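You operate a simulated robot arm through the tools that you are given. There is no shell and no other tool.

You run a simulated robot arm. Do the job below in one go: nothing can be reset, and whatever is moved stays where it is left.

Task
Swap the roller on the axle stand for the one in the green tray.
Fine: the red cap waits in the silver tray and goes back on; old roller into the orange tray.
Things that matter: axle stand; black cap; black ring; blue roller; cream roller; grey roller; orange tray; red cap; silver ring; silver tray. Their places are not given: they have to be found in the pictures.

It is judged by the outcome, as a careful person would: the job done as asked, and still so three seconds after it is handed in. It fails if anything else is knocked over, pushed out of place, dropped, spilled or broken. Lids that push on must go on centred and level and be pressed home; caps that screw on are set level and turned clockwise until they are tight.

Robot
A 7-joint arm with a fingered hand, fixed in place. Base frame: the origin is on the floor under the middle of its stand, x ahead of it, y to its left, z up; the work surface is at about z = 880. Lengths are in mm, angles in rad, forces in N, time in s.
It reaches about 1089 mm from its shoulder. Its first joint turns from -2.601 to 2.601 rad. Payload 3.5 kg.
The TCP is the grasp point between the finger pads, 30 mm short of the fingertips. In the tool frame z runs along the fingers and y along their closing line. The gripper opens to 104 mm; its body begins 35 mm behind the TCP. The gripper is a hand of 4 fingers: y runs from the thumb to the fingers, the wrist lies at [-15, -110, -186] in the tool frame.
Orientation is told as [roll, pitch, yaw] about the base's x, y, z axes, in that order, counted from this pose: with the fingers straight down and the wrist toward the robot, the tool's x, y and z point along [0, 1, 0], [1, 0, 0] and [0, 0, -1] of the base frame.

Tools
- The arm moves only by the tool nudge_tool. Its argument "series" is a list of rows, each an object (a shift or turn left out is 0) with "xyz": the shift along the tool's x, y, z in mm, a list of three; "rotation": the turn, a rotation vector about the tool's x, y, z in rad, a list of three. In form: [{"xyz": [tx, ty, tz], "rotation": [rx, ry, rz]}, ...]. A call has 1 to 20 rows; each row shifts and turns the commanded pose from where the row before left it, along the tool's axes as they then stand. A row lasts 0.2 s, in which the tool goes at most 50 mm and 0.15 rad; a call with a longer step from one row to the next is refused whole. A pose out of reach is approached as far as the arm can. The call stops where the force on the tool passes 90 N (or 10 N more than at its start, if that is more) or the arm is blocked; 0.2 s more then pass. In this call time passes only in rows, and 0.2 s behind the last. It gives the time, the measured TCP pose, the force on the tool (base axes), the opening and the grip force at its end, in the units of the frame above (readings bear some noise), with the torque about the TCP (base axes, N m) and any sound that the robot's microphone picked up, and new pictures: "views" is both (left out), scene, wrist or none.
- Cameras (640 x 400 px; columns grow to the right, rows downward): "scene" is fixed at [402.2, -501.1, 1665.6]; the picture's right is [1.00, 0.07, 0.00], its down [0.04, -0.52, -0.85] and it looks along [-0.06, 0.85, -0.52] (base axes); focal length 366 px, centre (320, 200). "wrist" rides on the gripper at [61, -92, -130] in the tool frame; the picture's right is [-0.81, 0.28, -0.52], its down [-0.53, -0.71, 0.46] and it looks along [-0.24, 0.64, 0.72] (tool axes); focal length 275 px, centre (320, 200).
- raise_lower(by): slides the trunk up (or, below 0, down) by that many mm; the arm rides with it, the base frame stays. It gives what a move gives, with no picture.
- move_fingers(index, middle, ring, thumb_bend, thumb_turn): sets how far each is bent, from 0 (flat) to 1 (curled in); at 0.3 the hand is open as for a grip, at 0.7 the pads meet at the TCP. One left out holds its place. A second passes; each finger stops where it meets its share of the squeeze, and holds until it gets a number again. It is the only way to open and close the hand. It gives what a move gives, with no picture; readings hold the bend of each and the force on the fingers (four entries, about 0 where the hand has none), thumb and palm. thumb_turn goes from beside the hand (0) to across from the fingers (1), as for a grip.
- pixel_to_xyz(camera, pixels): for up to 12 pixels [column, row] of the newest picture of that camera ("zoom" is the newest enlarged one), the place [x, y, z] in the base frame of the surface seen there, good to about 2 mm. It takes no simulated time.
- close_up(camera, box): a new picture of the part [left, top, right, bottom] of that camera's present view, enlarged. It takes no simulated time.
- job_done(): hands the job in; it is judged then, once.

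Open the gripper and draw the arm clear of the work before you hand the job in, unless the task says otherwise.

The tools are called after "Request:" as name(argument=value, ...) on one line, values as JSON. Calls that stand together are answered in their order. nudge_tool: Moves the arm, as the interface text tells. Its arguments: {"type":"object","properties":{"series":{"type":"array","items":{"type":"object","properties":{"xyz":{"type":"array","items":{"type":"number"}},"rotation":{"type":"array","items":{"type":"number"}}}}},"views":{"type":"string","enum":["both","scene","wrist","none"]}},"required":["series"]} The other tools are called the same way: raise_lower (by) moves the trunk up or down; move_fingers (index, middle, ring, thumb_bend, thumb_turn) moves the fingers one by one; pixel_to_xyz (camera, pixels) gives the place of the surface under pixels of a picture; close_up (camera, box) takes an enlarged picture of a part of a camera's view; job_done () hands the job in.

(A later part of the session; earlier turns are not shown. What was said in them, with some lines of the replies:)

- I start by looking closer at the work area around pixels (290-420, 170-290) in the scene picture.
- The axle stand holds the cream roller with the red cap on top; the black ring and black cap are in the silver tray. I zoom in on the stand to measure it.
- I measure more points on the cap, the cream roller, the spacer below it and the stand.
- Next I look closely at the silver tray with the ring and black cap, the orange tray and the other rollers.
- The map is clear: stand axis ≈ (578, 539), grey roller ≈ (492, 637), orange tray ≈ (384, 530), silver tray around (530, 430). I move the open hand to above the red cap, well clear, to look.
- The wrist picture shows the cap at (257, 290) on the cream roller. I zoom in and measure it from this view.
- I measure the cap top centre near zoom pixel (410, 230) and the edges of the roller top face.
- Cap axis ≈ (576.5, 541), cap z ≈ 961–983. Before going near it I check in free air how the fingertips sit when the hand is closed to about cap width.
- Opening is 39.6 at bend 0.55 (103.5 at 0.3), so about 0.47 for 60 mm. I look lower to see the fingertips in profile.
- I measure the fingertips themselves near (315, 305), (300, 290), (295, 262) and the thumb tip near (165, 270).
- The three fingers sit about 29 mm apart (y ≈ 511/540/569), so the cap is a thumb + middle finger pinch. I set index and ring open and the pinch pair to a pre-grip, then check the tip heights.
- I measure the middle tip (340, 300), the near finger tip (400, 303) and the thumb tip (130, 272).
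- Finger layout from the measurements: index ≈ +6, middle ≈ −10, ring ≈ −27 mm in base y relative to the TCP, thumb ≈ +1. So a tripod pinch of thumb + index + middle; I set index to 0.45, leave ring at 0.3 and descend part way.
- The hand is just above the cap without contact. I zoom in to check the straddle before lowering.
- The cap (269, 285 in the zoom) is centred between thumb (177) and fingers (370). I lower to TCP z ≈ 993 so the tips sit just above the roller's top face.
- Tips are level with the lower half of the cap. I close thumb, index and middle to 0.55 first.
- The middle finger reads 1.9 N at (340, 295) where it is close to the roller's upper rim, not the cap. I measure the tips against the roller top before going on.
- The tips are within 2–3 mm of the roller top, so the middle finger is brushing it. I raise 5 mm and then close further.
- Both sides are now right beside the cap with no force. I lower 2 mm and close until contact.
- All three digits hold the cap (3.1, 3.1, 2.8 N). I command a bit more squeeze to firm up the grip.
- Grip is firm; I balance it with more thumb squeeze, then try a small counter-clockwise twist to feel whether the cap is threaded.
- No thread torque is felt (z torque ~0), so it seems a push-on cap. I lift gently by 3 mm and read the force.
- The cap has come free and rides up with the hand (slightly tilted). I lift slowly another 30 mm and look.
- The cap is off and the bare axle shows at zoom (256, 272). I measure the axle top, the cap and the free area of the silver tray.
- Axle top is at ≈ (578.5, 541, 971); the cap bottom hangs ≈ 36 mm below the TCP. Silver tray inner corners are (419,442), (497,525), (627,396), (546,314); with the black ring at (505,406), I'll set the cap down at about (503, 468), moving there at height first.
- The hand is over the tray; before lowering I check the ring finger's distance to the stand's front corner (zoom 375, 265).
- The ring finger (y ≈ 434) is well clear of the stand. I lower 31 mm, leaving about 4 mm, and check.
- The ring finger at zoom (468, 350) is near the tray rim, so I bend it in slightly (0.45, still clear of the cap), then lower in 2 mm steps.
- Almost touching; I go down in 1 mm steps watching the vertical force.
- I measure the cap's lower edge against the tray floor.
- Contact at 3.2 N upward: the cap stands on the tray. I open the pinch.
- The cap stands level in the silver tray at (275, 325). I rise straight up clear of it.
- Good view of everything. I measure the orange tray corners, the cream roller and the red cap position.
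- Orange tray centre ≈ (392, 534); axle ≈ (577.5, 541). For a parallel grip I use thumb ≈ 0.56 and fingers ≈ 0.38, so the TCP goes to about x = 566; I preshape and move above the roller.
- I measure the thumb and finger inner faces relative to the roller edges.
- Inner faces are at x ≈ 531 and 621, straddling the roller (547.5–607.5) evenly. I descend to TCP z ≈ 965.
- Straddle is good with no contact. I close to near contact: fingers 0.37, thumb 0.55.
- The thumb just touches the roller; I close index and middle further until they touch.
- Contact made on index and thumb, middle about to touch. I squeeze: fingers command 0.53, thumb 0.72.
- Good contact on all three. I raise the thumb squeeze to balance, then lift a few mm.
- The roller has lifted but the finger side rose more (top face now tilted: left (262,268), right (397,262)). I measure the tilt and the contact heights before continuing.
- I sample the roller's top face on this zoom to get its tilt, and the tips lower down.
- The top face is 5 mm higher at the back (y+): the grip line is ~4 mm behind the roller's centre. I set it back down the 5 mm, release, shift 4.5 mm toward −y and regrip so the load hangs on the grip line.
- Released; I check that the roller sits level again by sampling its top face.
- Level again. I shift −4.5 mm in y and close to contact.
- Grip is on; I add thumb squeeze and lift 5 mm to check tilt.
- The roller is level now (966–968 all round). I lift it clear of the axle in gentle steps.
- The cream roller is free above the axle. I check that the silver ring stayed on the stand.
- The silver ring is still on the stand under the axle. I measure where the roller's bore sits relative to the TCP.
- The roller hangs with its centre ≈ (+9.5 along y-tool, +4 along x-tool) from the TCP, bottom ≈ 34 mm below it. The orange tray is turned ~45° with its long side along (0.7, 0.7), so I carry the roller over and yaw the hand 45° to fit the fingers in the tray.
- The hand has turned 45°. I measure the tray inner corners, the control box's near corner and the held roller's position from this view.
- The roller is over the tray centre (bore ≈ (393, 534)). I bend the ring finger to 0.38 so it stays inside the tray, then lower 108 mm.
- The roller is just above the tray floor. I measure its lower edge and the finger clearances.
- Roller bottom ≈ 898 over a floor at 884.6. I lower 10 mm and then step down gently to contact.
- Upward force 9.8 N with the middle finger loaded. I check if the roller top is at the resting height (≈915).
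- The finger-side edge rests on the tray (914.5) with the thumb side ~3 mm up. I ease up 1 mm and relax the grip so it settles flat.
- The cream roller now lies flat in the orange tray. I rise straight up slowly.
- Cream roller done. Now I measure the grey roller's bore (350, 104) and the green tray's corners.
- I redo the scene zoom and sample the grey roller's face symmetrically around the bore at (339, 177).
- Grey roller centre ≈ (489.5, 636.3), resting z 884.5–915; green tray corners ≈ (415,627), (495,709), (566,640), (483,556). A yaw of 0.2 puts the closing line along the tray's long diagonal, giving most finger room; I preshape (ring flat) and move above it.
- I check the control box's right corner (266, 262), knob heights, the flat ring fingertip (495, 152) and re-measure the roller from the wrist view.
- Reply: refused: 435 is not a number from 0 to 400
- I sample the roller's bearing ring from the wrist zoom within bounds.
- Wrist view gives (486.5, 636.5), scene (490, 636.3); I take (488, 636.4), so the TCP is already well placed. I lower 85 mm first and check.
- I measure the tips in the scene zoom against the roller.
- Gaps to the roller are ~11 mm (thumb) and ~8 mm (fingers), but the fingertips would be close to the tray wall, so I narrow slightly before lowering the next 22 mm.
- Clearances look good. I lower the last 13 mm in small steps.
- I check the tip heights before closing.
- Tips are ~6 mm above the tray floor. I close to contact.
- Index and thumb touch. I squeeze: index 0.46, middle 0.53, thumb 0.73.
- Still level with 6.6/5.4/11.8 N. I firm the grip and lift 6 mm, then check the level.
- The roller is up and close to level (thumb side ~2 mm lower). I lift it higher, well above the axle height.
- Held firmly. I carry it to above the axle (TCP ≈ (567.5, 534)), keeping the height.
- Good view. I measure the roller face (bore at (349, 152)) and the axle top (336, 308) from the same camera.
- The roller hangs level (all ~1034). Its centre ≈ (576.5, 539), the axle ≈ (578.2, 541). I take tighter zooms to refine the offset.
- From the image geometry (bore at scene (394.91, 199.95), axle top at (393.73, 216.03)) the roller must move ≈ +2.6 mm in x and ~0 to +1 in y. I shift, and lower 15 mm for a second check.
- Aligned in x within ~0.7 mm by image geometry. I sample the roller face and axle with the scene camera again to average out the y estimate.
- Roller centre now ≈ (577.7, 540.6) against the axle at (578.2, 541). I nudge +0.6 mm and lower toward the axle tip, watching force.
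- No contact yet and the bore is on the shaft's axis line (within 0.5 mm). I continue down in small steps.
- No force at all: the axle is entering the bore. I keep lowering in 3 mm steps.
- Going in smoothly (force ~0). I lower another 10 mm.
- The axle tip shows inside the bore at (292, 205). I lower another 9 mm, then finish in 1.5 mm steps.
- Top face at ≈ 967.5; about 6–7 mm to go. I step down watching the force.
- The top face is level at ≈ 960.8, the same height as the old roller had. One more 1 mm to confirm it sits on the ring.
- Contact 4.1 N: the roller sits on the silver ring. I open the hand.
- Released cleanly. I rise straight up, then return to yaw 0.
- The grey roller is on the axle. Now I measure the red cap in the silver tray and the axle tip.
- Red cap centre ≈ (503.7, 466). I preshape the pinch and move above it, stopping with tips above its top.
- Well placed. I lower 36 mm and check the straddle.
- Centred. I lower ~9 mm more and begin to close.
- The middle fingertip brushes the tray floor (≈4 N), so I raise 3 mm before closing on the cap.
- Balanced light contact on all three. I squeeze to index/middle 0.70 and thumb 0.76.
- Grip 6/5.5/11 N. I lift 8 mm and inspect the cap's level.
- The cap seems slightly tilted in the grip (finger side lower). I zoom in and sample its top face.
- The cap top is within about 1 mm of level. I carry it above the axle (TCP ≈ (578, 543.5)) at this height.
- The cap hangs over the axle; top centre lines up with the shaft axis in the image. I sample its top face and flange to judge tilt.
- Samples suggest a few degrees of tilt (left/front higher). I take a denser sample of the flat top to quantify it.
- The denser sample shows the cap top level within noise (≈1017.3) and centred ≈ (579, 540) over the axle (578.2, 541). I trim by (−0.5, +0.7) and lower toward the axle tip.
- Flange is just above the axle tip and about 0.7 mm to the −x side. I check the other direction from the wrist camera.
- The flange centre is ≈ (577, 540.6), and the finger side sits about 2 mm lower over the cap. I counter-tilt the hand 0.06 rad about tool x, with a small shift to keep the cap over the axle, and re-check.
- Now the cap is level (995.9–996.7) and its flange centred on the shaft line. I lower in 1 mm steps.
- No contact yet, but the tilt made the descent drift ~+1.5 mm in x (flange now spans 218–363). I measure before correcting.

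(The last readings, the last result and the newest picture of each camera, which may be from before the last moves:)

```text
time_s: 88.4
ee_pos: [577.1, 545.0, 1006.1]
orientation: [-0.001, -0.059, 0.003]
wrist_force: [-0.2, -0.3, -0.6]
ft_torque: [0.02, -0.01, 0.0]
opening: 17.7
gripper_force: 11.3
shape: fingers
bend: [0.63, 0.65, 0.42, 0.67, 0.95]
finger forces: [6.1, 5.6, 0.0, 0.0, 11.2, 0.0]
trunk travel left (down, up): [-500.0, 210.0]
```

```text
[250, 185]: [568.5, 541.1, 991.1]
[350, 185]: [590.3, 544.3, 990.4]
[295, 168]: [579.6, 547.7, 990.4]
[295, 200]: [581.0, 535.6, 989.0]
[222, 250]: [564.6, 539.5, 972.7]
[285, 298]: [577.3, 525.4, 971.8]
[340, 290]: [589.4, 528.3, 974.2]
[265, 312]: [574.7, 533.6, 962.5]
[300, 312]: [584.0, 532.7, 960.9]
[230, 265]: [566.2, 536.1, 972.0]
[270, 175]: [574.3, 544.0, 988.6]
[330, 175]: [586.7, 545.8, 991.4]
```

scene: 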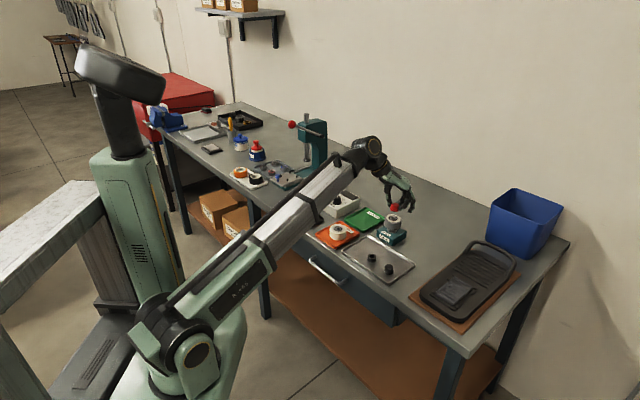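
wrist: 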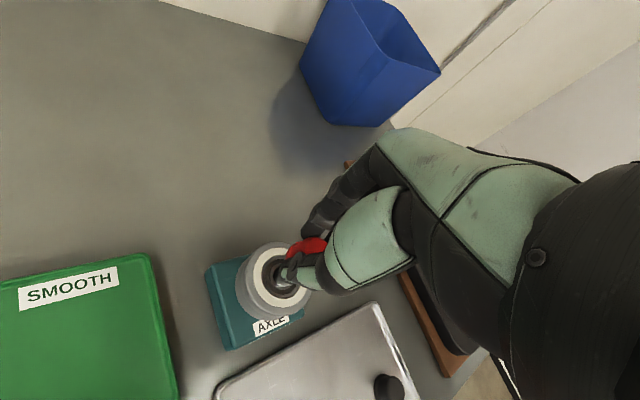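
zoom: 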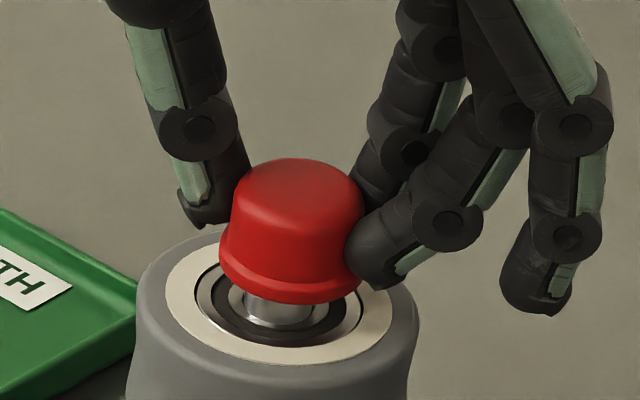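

Cap centre ≈ (579.1, 540.9): I shift −0.8 mm in x and keep lowering, now compensating for the tool's tilt.

Request:
nudge_tool(series=[{"xyz": [0, -0.8, 0]}, {"xyz": [0, -0.06, 1]}], views="none")

Request:
nudge_tool(series=[{"xyz": [0, -0.06, 1]}], views="none")

Request:
nudge_tool(series=[{"xyz": [0, -0.06, 1]}], views="none")

Request:
close_up(camera="scene", box=[380, 202, 412, 222])

```text
time_s: 89.0
ee_pos: [576.3, 544.3, 1006.5]
orientation: [0.0, -0.059, 0.002]
wrist_force: [-0.4, 0.0, 0.2]
ft_torque: [0.0, 0.01, -0.02]
opening: 17.5
gripper_force: 11.2
shape: fingers
bend: [0.63, 0.65, 0.42, 0.67, 0.95]
finger forces: [6.0, 5.7, 0.0, 0.0, 11.1, 0.0]
trunk travel left (down, up): [-500.0, 210.0]
```

```text
time_s: 89.4
ee_pos: [576.3, 544.3, 1006.2]
orientation: [-0.001, -0.06, 0.003]
wrist_force: [-1.0, 0.1, -0.1]
ft_torque: [0.03, -0.01, 0.03]
opening: 17.4
gripper_force: 10.9
shape: fingers
bend: [0.63, 0.65, 0.42, 0.67, 0.95]
finger forces: [6.0, 5.6, 0.0, 0.0, 11.1, 0.0]
trunk travel left (down, up): [-500.0, 210.0]
```

```text
time_s: 89.8
ee_pos: [575.9, 544.4, 1004.1]
orientation: [0.0, -0.059, 0.002]
wrist_force: [-0.2, -0.8, -0.6]
ft_torque: [0.01, 0.02, 0.0]
opening: 17.8
gripper_force: 11.5
shape: fingers
bend: [0.63, 0.65, 0.42, 0.67, 0.95]
finger forces: [6.0, 5.6, 0.1, 0.1, 11.2, 0.1]
trunk travel left (down, up): [-500.0, 210.0]
```

```text
16.00 times, centred on (396, 212) of scene
```

zoom: 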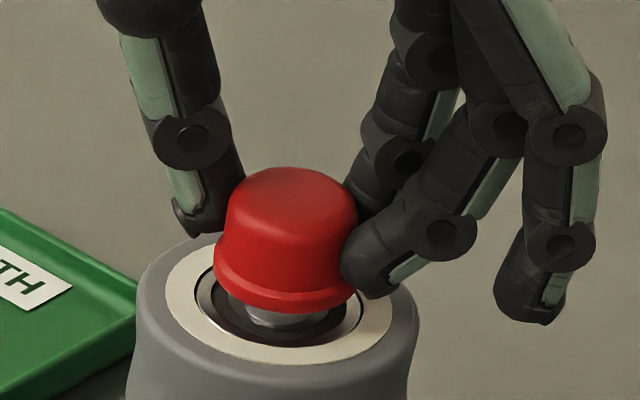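

Still no resistance — the axle is entering the cap. I continue in 1 mm steps.

Request:
nudge_tool(series=[{"xyz": [0, -0.06, 1]}], views="none")

Request:
nudge_tool(series=[{"xyz": [0, -0.06, 1]}], views="none")

Request:
nudge_tool(series=[{"xyz": [0, -0.06, 1]}], views="none")

Request:
close_up(camera="scene", box=[380, 202, 412, 222])

Request:
pixel_to_xyz(camera="zoom", pixels=[[245, 205], [335, 205], [285, 190], [285, 220], [275, 310], [220, 270], [335, 305], [375, 290]])

```text
time_s: 90.2
ee_pos: [577.1, 543.4, 1002.6]
orientation: [0.0, -0.06, 0.001]
wrist_force: [-0.6, 0.1, -0.7]
ft_torque: [-0.03, 0.0, 0.0]
opening: 17.6
gripper_force: 11.4
shape: fingers
bend: [0.63, 0.65, 0.42, 0.67, 0.95]
finger forces: [6.0, 5.6, 0.1, 0.1, 11.0, 0.1]
trunk travel left (down, up): [-500.0, 210.0]
```

```text
time_s: 90.6
ee_pos: [576.8, 542.6, 1002.1]
orientation: [0.001, -0.058, 0.002]
wrist_force: [0.1, -1.0, 1.6]
ft_torque: [-0.03, 0.01, 0.01]
opening: 17.3
gripper_force: 11.3
shape: fingers
bend: [0.63, 0.65, 0.42, 0.67, 0.95]
finger forces: [5.7, 5.7, 0.1, 0.0, 11.3, 0.0]
trunk travel left (down, up): [-500.0, 210.0]
```

```text
time_s: 91.0
ee_pos: [576.9, 542.9, 1000.0]
orientation: [-0.001, -0.06, 0.001]
wrist_force: [-0.5, -1.0, -0.1]
ft_torque: [-0.07, 0.01, -0.02]
opening: 17.7
gripper_force: 11.1
shape: fingers
bend: [0.63, 0.65, 0.42, 0.67, 0.95]
finger forces: [5.5, 5.8, 0.0, 0.1, 11.3, 0.0]
trunk travel left (down, up): [-500.0, 210.0]
```

```text
16.00 times, centred on (396, 212) of scene
```

zoom: 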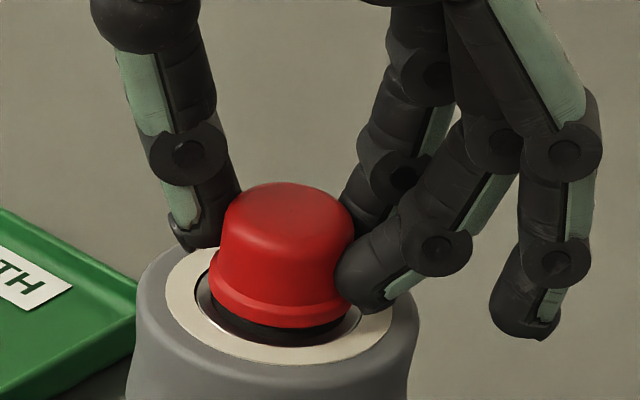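

```text
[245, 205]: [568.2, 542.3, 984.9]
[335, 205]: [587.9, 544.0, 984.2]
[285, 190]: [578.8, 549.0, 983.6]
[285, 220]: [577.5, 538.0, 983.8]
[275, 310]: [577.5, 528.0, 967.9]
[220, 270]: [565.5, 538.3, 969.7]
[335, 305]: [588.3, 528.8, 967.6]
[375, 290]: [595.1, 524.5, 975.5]
```

The cap is on the axle, level, top ≈ 984.1 (originally ≈ 982.5). I press the last bit in 1 mm steps.

Request:
nudge_tool(series=[{"xyz": [0, -0.06, 1]}], views="none")

Request:
nudge_tool(series=[{"xyz": [0, -0.06, 1]}], views="none")

Request:
close_up(camera="scene", box=[380, 202, 412, 222])

Request:
pixel_to_xyz(camera="zoom", pixels=[[245, 210], [335, 210], [285, 195], [285, 225], [260, 205], [310, 205], [220, 275], [330, 310]])

```text
time_s: 91.4
ee_pos: [576.7, 544.0, 1000.4]
orientation: [-0.001, -0.058, 0.001]
wrist_force: [-1.4, -1.1, 1.1]
ft_torque: [-0.03, 0.05, -0.01]
opening: 17.5
gripper_force: 10.2
shape: fingers
bend: [0.63, 0.65, 0.42, 0.67, 0.95]
finger forces: [4.9, 5.9, 0.0, 0.1, 11.3, 0.0]
trunk travel left (down, up): [-500.0, 210.0]
```

```text
time_s: 91.8
ee_pos: [576.1, 544.1, 999.6]
orientation: [-0.001, -0.062, 0.002]
wrist_force: [-0.9, 0.2, 4.0]
ft_torque: [-0.03, -0.01, 0.01]
opening: 17.7
gripper_force: 12.2
shape: fingers
bend: [0.63, 0.65, 0.42, 0.67, 0.95]
finger forces: [6.2, 6.2, 0.1, 0.0, 11.9, 0.0]
trunk travel left (down, up): [-500.0, 210.0]
```

```text
16.00 times, centred on (396, 212) of scene
```

zoom: 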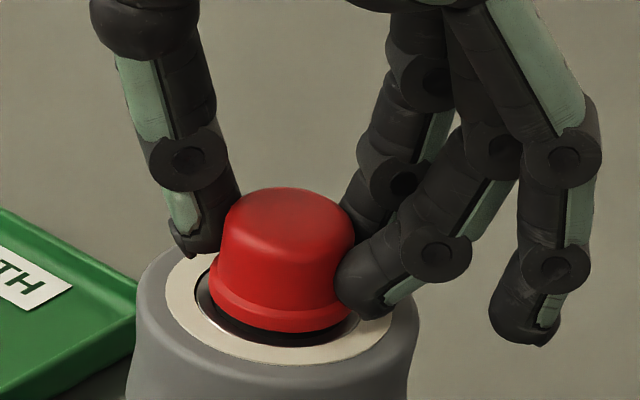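

```text
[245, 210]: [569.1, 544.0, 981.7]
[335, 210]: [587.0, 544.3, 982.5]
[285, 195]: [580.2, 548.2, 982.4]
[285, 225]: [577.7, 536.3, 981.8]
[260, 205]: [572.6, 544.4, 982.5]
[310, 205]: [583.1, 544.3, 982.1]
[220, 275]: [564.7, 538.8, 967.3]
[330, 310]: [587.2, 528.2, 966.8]
```

Top at 982.1, same as originally, with 4 N contact. I press 1–2 mm more through the grip to seat it.

Request:
nudge_tool(series=[{"xyz": [0, -0.06, 1]}], views="none")

Request:
nudge_tool(series=[{"xyz": [0, -0.06, 1]}], views="none")

Request:
close_up(camera="scene", box=[380, 202, 412, 222])

Request:
pixel_to_xyz(camera="zoom", pixels=[[245, 210], [335, 210], [285, 195], [285, 225], [260, 205], [310, 205], [220, 275], [330, 310]])

```text
time_s: 92.2
ee_pos: [576.4, 544.2, 998.9]
orientation: [0.001, -0.06, 0.001]
wrist_force: [0.6, 1.4, 9.7]
ft_torque: [0.05, -0.05, -0.01]
opening: 17.2
gripper_force: 13.5
shape: fingers
bend: [0.63, 0.65, 0.42, 0.67, 0.95]
finger forces: [7.5, 6.8, 0.0, 0.0, 12.6, 0.0]
trunk travel left (down, up): [-500.0, 210.0]
```

```text
time_s: 92.6
ee_pos: [574.6, 543.6, 997.2]
orientation: [0.002, -0.061, 0.002]
wrist_force: [1.6, 1.8, 17.7]
ft_torque: [0.07, -0.11, 0.06]
opening: 17.2
gripper_force: 15.4
shape: fingers
bend: [0.63, 0.65, 0.42, 0.68, 0.95]
finger forces: [10.0, 7.4, 0.0, 0.0, 13.8, 0.0]
trunk travel left (down, up): [-500.0, 210.0]
```

```text
16.00 times, centred on (396, 212) of scene
```

zoom: 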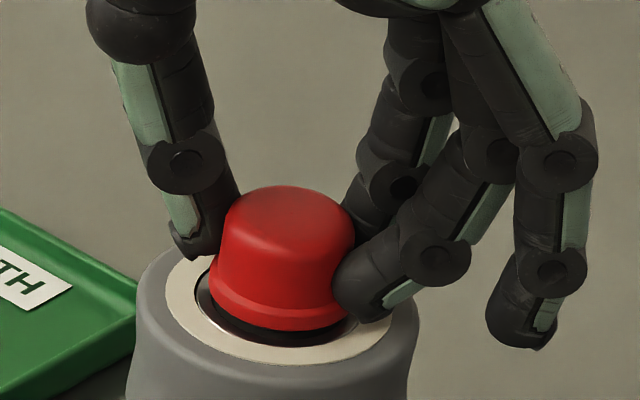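

```text
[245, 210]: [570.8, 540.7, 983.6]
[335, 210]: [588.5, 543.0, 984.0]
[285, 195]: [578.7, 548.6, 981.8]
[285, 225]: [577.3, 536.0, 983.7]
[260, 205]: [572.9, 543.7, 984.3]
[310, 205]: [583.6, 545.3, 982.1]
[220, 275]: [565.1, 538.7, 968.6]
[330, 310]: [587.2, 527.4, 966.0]
```

17.7 N of press is reached with the top around 983. I release the pinch, then will press the top with closed fingertips to make sure it is fully home.

Request:
nudge_tool(series=[{"xyz": [0, 0.06, -1.5]}], views="none")

Request:
move_fingers(index=0.54, middle=0.54, thumb_bend=0.54)

Request:
close_up(camera="scene", box=[380, 202, 412, 222])

```text
time_s: 93.0
ee_pos: [575.6, 543.9, 998.6]
orientation: [-0.001, -0.063, 0.002]
wrist_force: [2.4, 1.5, 16.4]
ft_torque: [0.07, -0.18, 0.05]
opening: 17.4
gripper_force: 15.3
shape: fingers
bend: [0.62, 0.65, 0.42, 0.68, 0.95]
finger forces: [10.1, 7.6, 0.0, 0.1, 12.7, 0.0]
trunk travel left (down, up): [-500.0, 210.0]
```

```text
time_s: 94.0
ee_pos: [576.0, 543.7, 997.8]
orientation: [-0.001, -0.06, 0.003]
wrist_force: [0.0, 0.3, -0.7]
ft_torque: [0.0, -0.03, 0.0]
opening: 41.3
gripper_force: 0.1
shape: fingers
bend: [0.54, 0.54, 0.42, 0.54, 0.97]
finger forces: [0.0, 0.0, 0.0, 0.0, 0.0, 0.0]
trunk travel left (down, up): [-500.0, 210.0]
```

```text
16.00 times, centred on (396, 212) of scene
```

zoom: 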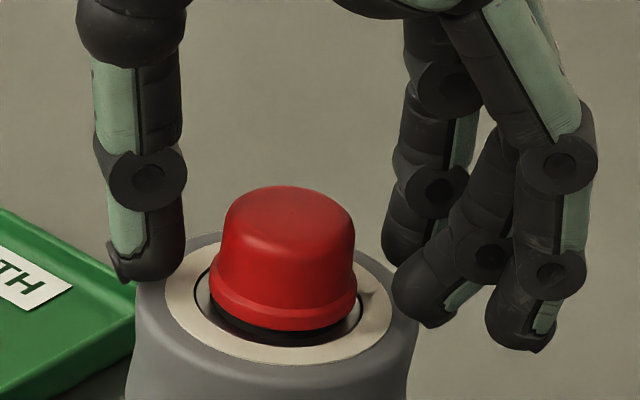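

Released; the cap stays on. I rise clear, level the hand, and then measure the cap's seating against its original height (mean ≈ 982.5).

Request:
nudge_tool(series=[{"xyz": [0, 0.3, -5]}, {"xyz": [0, 0.6, -10]}, {"xyz": [0, 0, -20], "rotation": [0.03, 0, 0]}, {"xyz": [0, 0, -30], "rotation": [0.03, 0, 0]}, {"xyz": [0, 0, -20]}], views="both")

Request:
close_up(camera="wrist", box=[180, 240, 308, 320])

Request:
close_up(camera="scene", box=[360, 195, 424, 235])

```text
time_s: 95.2
ee_pos: [574.2, 543.2, 1083.9]
orientation: [-0.001, -0.001, 0.001]
wrist_force: [0.8, -0.2, -0.4]
ft_torque: [-0.01, -0.01, 0.02]
opening: 40.9
gripper_force: 0.0
shape: fingers
bend: [0.54, 0.54, 0.42, 0.54, 0.97]
finger forces: [0.1, 0.0, 0.1, 0.1, 0.0, 0.0]
trunk travel left (down, up): [-500.0, 210.0]
```

scene: 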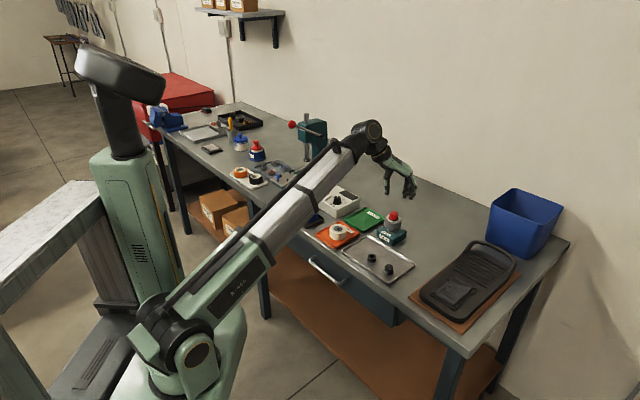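
wrist: 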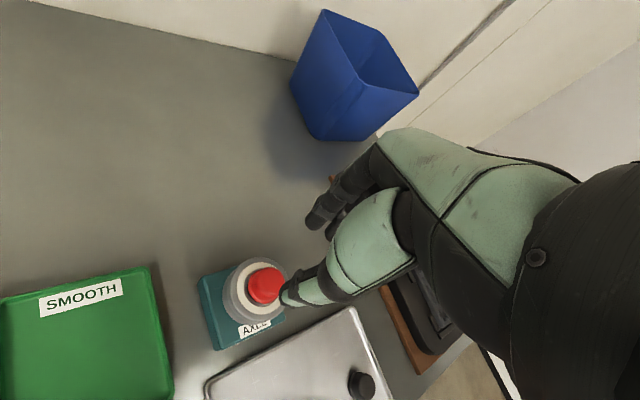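

```text
5.00 times, centred on (244, 280) of wrist
```

zoom: 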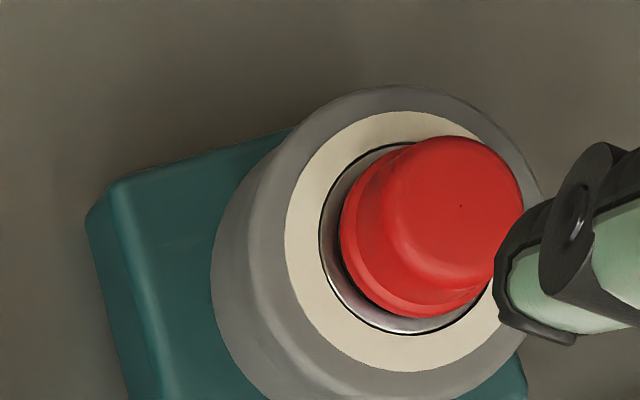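

```text
10.00 times, centred on (392, 215) of scene
```

zoom: 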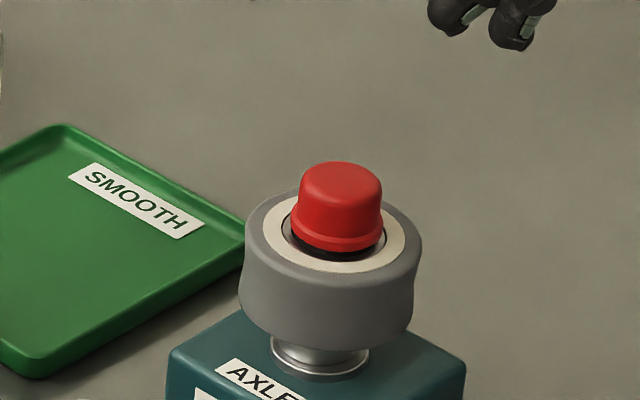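

Compared with the first picture (cap top at row 164), it now sits at row ~162, maybe 0.5–1 mm high. I sample heights on the cap top to compare.

Request:
pixel_to_xyz(camera="zoom", pixels=[[315, 180], [330, 172], [345, 172], [360, 178], [320, 190], [335, 188], [350, 188], [365, 190], [340, 180], [325, 182], [355, 182], [340, 195]])

Request:
pixel_to_xyz(camera="zoom", pixels=[[270, 250], [280, 230], [300, 268], [340, 270], [380, 262], [400, 240], [395, 225], [275, 240], [338, 243], [300, 232], [375, 235], [320, 242]])

```text
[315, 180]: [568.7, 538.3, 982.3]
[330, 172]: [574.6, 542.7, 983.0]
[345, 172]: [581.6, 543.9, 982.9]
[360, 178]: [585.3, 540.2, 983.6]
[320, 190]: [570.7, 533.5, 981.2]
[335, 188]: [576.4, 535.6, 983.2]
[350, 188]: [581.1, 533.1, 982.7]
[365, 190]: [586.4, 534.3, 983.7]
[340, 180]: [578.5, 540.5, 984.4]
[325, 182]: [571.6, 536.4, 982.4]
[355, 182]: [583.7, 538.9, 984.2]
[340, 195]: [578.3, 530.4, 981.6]
```

```text
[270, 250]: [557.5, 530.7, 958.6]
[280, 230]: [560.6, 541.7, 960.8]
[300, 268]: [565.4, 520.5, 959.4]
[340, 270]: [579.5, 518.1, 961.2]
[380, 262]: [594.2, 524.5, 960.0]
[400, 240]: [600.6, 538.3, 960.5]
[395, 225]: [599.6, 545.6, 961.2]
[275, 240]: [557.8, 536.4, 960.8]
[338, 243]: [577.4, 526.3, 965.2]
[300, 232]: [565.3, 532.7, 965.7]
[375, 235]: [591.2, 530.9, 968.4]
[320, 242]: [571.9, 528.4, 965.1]
```

The top averages 982.9 but the +x side is ~1.4 mm higher, so the cap is slightly cocked. I close the fingertips together in the air to press it level from above.

Request:
move_fingers(index=0.74, middle=0.74, ring=0.5, thumb_bend=0.74)

Request:
close_up(camera="scene", box=[368, 165, 432, 205])

Request:
close_up(camera="wrist", box=[220, 180, 380, 280])

```text
time_s: 96.2
ee_pos: [575.5, 544.6, 1082.7]
orientation: [0.002, -0.001, 0.001]
wrist_force: [0.6, 0.5, 0.8]
ft_torque: [0.04, -0.01, 0.01]
opening: 0.0
gripper_force: 0.0
shape: fingers
bend: [0.73, 0.74, 0.5, 0.72, 0.97]
finger forces: [0.1, 0.0, 0.0, 0.0, 0.1, 0.0]
trunk travel left (down, up): [-500.0, 210.0]
```

```text
10.00 times, centred on (400, 185) of scene
```

zoom: 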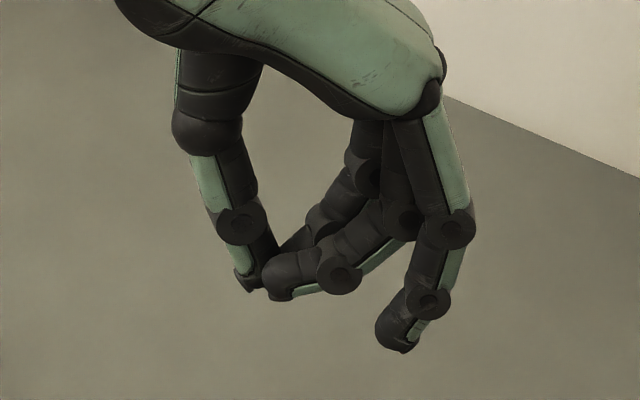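

```text
4.00 times, centred on (300, 230) of wrist
```

zoom: 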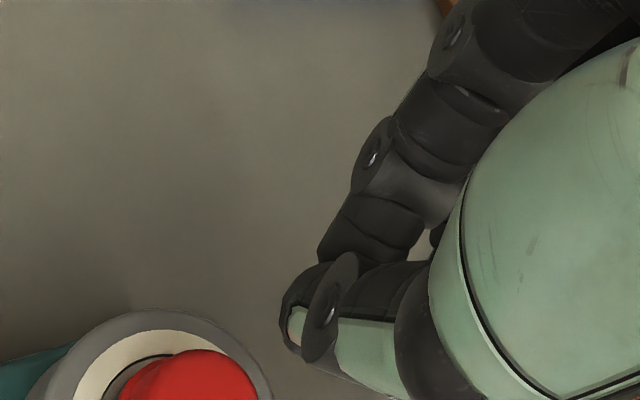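

I measure the tip heights: thumb (250, 285), middle (275, 293), ring (395, 345).

Request:
pixel_to_xyz(camera="zoom", pixels=[[250, 287], [262, 278], [275, 295], [290, 297], [270, 280], [395, 348], [405, 340], [320, 290], [340, 275], [290, 255]])

```text
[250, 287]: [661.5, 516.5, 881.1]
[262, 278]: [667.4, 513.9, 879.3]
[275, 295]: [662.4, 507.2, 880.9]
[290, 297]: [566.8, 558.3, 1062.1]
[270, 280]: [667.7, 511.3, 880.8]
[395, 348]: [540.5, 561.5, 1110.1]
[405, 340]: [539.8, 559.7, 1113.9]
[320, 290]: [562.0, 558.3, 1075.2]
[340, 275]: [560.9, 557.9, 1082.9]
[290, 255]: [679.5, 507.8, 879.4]
```

That used the wrist zoom; I redo it on the scene zoom.

Request:
close_up(camera="scene", box=[368, 165, 432, 205])

Request:
pixel_to_xyz(camera="zoom", pixels=[[250, 287], [262, 278], [275, 298], [285, 297], [270, 280], [395, 348], [405, 345], [320, 290], [340, 275], [295, 245], [245, 275], [275, 265]])

```text
10.00 times, centred on (400, 185) of scene
```

zoom: 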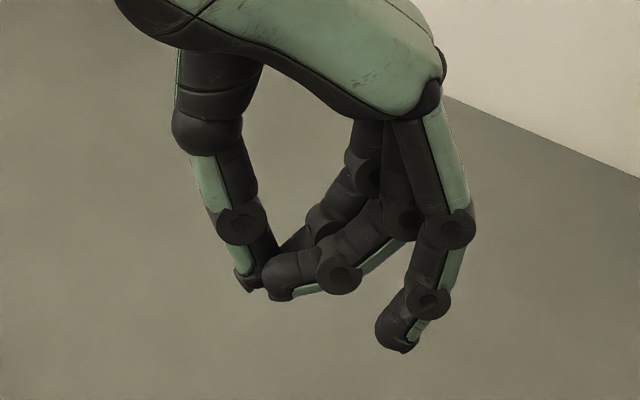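

```text
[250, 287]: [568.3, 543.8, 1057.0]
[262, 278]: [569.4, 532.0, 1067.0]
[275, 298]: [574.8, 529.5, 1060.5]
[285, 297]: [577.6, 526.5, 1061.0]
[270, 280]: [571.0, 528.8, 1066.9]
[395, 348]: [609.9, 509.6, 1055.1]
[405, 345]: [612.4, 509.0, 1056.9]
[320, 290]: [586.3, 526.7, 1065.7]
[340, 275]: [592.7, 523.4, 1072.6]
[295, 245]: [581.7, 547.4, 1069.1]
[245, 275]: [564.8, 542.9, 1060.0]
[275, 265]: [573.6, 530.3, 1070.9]
```

A straight thumb makes a better pusher: at bend 0.55 it points straight down with its tip ≈ (−25.5, +2.5, −30) from the TCP. I open the other fingers and bring the thumb tip over the cap, slightly to its high (+x) side.

Request:
move_fingers(index=0.3, middle=0.3, ring=0.3, thumb_bend=0.55)

Request:
nudge_tool(series=[{"xyz": [-3, 15, 0]}, {"xyz": [-2.5, 15, 0]}, {"xyz": [0, 0, 25]}, {"xyz": [0, 0, 25]}], views="none")

Request:
close_up(camera="scene", box=[360, 185, 424, 225])

Request:
pixel_to_xyz(camera="zoom", pixels=[[335, 225], [345, 230], [355, 225], [340, 210], [350, 200], [340, 270], [320, 270], [365, 275]])

```text
time_s: 97.2
ee_pos: [575.0, 543.7, 1083.1]
orientation: [0.0, -0.001, 0.0]
wrist_force: [-0.3, 0.4, -0.7]
ft_torque: [0.0, -0.03, -0.02]
opening: 70.8
gripper_force: 0.0
shape: fingers
bend: [0.3, 0.3, 0.3, 0.55, 0.97]
finger forces: [0.1, 0.1, 0.0, 0.0, 0.0, 0.0]
trunk travel left (down, up): [-500.0, 210.0]
```

```text
time_s: 98.2
ee_pos: [604.7, 538.6, 1033.7]
orientation: [-0.002, 0.001, 0.0]
wrist_force: [0.1, 0.0, -1.1]
ft_torque: [-0.01, 0.0, 0.0]
opening: 71.0
gripper_force: 0.2
shape: fingers
bend: [0.3, 0.3, 0.3, 0.55, 0.97]
finger forces: [0.1, 0.0, 0.1, 0.0, 0.0, 0.0]
trunk travel left (down, up): [-500.0, 210.0]
```

```text
10.00 times, centred on (392, 205) of scene
```

zoom: 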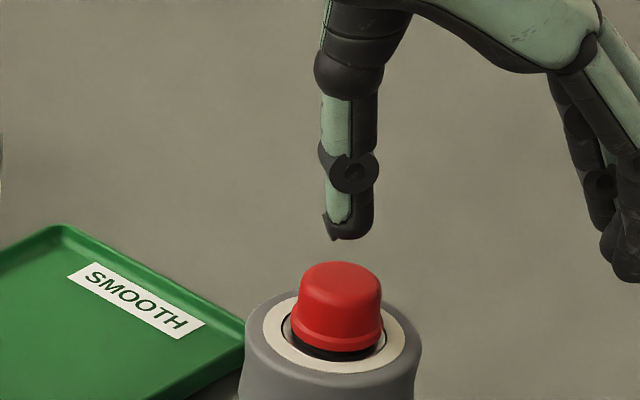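

```text
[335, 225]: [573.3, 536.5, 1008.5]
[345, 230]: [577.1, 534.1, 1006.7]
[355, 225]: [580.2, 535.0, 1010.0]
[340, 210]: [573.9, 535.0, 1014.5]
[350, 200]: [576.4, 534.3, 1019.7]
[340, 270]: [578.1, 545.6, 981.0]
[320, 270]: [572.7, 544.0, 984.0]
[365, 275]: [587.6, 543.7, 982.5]
```

The thumb tip is about 20 mm above the cap, nearly centred. I shift it +2 in x (toward the high side) and +1.5 in y, then come down to contact.

Request:
nudge_tool(series=[{"xyz": [1.5, 2, 6]}, {"xyz": [0, 0, 6]}, {"xyz": [0, 0, 4]}], views="none")

Request:
nudge_tool(series=[{"xyz": [0, 0, 1.5]}, {"xyz": [0, 0, 1.5]}], views="none")

Request:
close_up(camera="scene", box=[380, 202, 412, 222])

```text
time_s: 99.0
ee_pos: [607.1, 540.0, 1016.8]
orientation: [0.0, -0.001, 0.001]
wrist_force: [0.1, 0.0, -0.6]
ft_torque: [-0.03, 0.01, 0.03]
opening: 70.9
gripper_force: 0.0
shape: fingers
bend: [0.3, 0.3, 0.3, 0.55, 0.97]
finger forces: [0.0, 0.0, 0.0, 0.0, 0.0, 0.0]
trunk travel left (down, up): [-500.0, 210.0]
```

```text
time_s: 99.6
ee_pos: [606.1, 539.7, 1016.6]
orientation: [0.0, -0.002, 0.001]
wrist_force: [0.3, -0.1, 15.5]
ft_torque: [0.11, 0.48, -0.01]
opening: 70.6
gripper_force: 7.2
shape: fingers
bend: [0.3, 0.3, 0.3, 0.56, 0.97]
finger forces: [0.0, 0.1, 0.0, 0.0, 15.7, 0.0]
trunk travel left (down, up): [-500.0, 210.0]
```

```text
16.00 times, centred on (396, 212) of scene
```

zoom: 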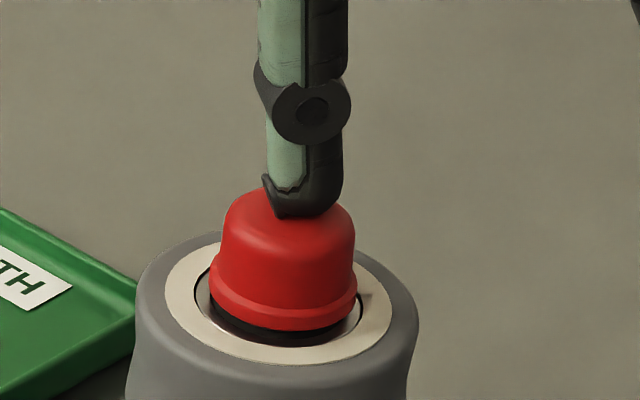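

Pressing with 15.5 N on top; no visible movement. I increase gradually.

Request:
nudge_tool(series=[{"xyz": [0, 0, 1]}], views="none")

Request:
nudge_tool(series=[{"xyz": [0, 0, 1.5]}], views="none")

Request:
close_up(camera="scene", box=[380, 202, 412, 222])

```text
time_s: 100.0
ee_pos: [606.0, 538.8, 1016.2]
orientation: [0.005, -0.004, 0.003]
wrist_force: [0.3, 0.9, 29.3]
ft_torque: [0.19, 0.88, -0.01]
opening: 70.3
gripper_force: 15.1
shape: fingers
bend: [0.3, 0.3, 0.3, 0.57, 0.97]
finger forces: [0.0, 0.0, 0.1, 0.1, 29.1, 0.1]
trunk travel left (down, up): [-500.0, 210.0]
```

```text
time_s: 100.4
ee_pos: [605.1, 538.5, 1015.7]
orientation: [0.004, -0.004, 0.003]
wrist_force: [1.1, 2.0, 46.6]
ft_torque: [0.33, 1.35, -0.07]
opening: 69.6
gripper_force: 22.8
shape: fingers
bend: [0.3, 0.3, 0.3, 0.58, 0.97]
finger forces: [0.0, 0.1, 0.0, 0.0, 46.3, 0.0]
trunk travel left (down, up): [-500.0, 210.0]
```

```text
16.00 times, centred on (396, 212) of scene
```

zoom: 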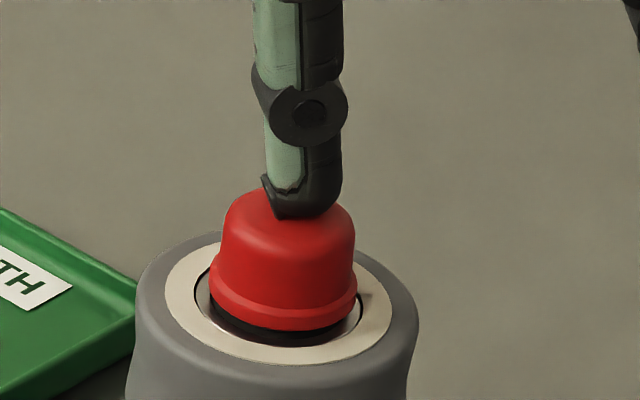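

At 46.6 N it does not move: it is bottomed. I back off and re-check the cap's level.

Request:
nudge_tool(series=[{"xyz": [0, 0, -2]}, {"xyz": [0, 0, -3]}, {"xyz": [0, 0, -10]}, {"xyz": [0, 0, -30]}, {"xyz": [0, 0, -30]}], views="none")

Request:
close_up(camera="scene", box=[380, 202, 412, 222])

Request:
pixel_to_xyz(camera="zoom", pixels=[[250, 205], [265, 198], [285, 193], [305, 196], [325, 205], [250, 220], [270, 212], [290, 212], [310, 212], [335, 220], [270, 228], [305, 228]])

Request:
pixel_to_xyz(camera="zoom", pixels=[[216, 285], [225, 302], [245, 315], [270, 322], [295, 324], [320, 318], [340, 308], [352, 295], [180, 290], [385, 300], [260, 352], [320, 350]])

```text
time_s: 101.6
ee_pos: [605.5, 540.2, 1085.6]
orientation: [0.0, 0.0, 0.002]
wrist_force: [-0.3, -0.9, -0.4]
ft_torque: [0.01, 0.03, 0.0]
opening: 71.0
gripper_force: 0.0
shape: fingers
bend: [0.3, 0.3, 0.3, 0.55, 0.97]
finger forces: [0.0, 0.1, 0.0, 0.0, 0.1, 0.1]
trunk travel left (down, up): [-500.0, 210.0]
```

```text
16.00 times, centred on (396, 212) of scene
```

zoom: 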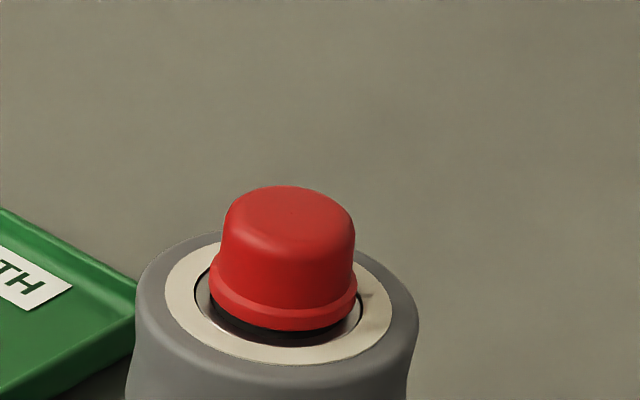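

```text
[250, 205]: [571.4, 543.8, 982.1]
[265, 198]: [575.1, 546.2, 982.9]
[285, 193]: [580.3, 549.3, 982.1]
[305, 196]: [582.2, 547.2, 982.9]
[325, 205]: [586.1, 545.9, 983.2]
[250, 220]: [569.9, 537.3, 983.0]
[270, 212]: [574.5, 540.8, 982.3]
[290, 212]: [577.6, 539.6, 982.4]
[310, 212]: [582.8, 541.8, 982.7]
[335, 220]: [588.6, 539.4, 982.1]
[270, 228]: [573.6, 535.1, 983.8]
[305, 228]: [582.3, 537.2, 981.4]
```

```text
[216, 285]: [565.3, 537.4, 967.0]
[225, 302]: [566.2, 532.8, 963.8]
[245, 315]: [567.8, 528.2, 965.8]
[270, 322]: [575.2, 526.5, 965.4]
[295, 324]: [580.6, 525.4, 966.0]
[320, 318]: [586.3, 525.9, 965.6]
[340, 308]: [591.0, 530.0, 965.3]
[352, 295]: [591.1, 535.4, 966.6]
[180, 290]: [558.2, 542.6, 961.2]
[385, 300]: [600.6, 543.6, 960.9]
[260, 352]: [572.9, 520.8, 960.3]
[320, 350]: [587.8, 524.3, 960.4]
```

The cap is now level and at its original height (mean 982.6). I open the hand fully and draw the arm up and clear.

Request:
move_fingers(thumb_bend=0.3)

Request:
nudge_tool(series=[{"xyz": [0, 0, -40]}, {"xyz": [0, -10, -40]}, {"xyz": [5, -20, -40]}, {"xyz": [8, -20, -40]}, {"xyz": [8, -10, 0]}], views="both")

Request:
close_up(camera="scene", box=[280, 170, 430, 290])

Request:
close_up(camera="scene", box=[360, 195, 424, 235])

```text
time_s: 102.6
ee_pos: [605.9, 541.0, 1084.9]
orientation: [-0.001, 0.002, 0.001]
wrist_force: [0.0, 0.1, -0.4]
ft_torque: [-0.01, 0.0, 0.02]
opening: 102.9
gripper_force: 0.1
shape: fingers
bend: [0.3, 0.3, 0.3, 0.3, 0.97]
finger forces: [0.0, 0.0, 0.1, 0.1, 0.1, 0.1]
trunk travel left (down, up): [-500.0, 210.0]
```

```text
time_s: 103.8
ee_pos: [545.9, 559.3, 1246.3]
orientation: [0.0, 0.0, 0.003]
wrist_force: [1.1, 0.4, 0.3]
ft_torque: [-0.01, 0.05, -0.02]
opening: 103.0
gripper_force: 0.0
shape: fingers
bend: [0.3, 0.3, 0.3, 0.3, 0.97]
finger forces: [0.0, 0.1, 0.0, 0.0, 0.0, 0.1]
trunk travel left (down, up): [-500.0, 210.0]
```

scene: 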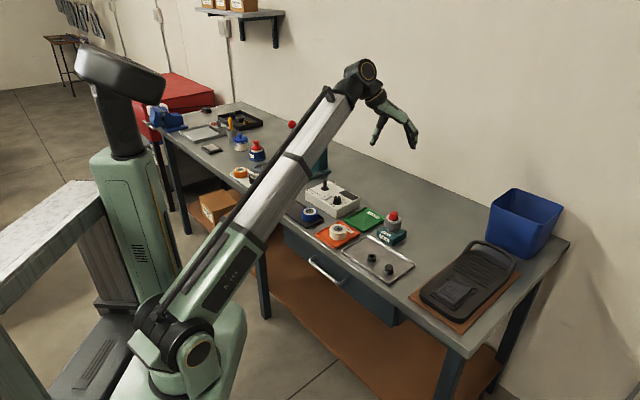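
wrist: 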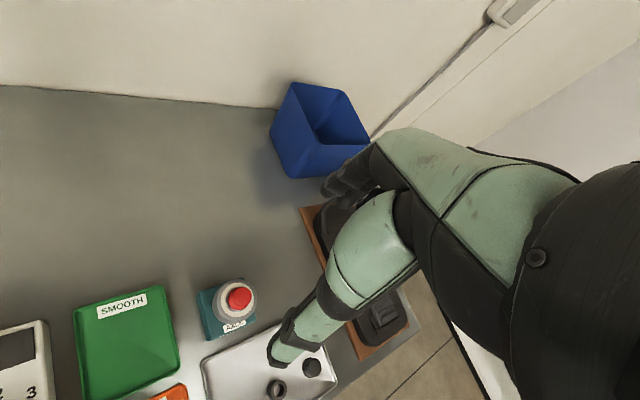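

```text
3.33 times, centred on (355, 230) of scene
```

zoom: 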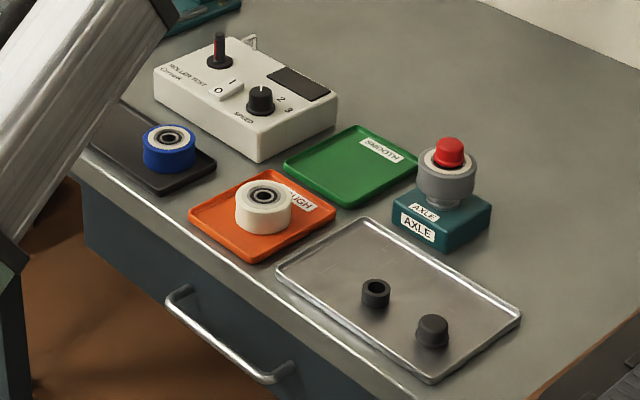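

```text
10.00 times, centred on (392, 215) of scene
```

zoom: 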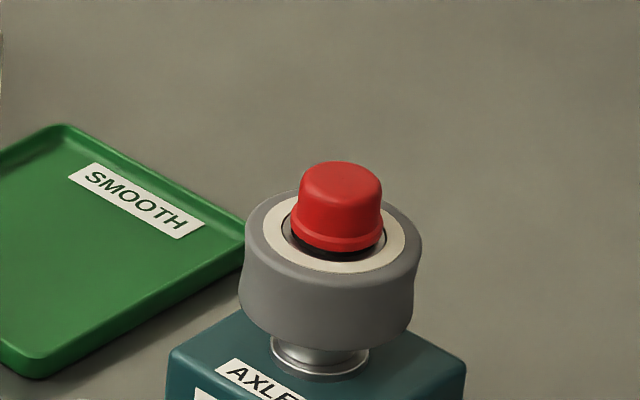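

Everything is in place: the grey roller and red cap are on the stand at (447, 175), and the cream roller lies flat in the orange tray. The black ring, the black cap and all the trays are where they were, and the hand is open and well clear. I hand the job in.

Request:
job_done()

```text
The job is handed in.
```

The rollers are swapped and the job is handed in. I don't have the judge's result.

- **Axle stand:** the grey roller from the green tray is on the axle, sitting on the silver ring, which stayed in place throughout.
- **Red cap:** it waited in the silver tray and is back on the axle. It is level and at its original height to within about 1 mm. I pressed it to about 46 N and it moved no further. It lifted off without unscrewing, so I treated it as a push-on cap.
- **Cream roller:** it lies flat in the orange tray and covers part of the "ROUGH" label.
- **Everything else:** the black ring, black cap, blue roller and all the trays look unmoved from the first pictures. The middle fingertip touched the silver tray floor (about 4 N) and the cream roller's rim (about 2 N), without moving either.

The hand is open and back near its starting position, clear of the bench.
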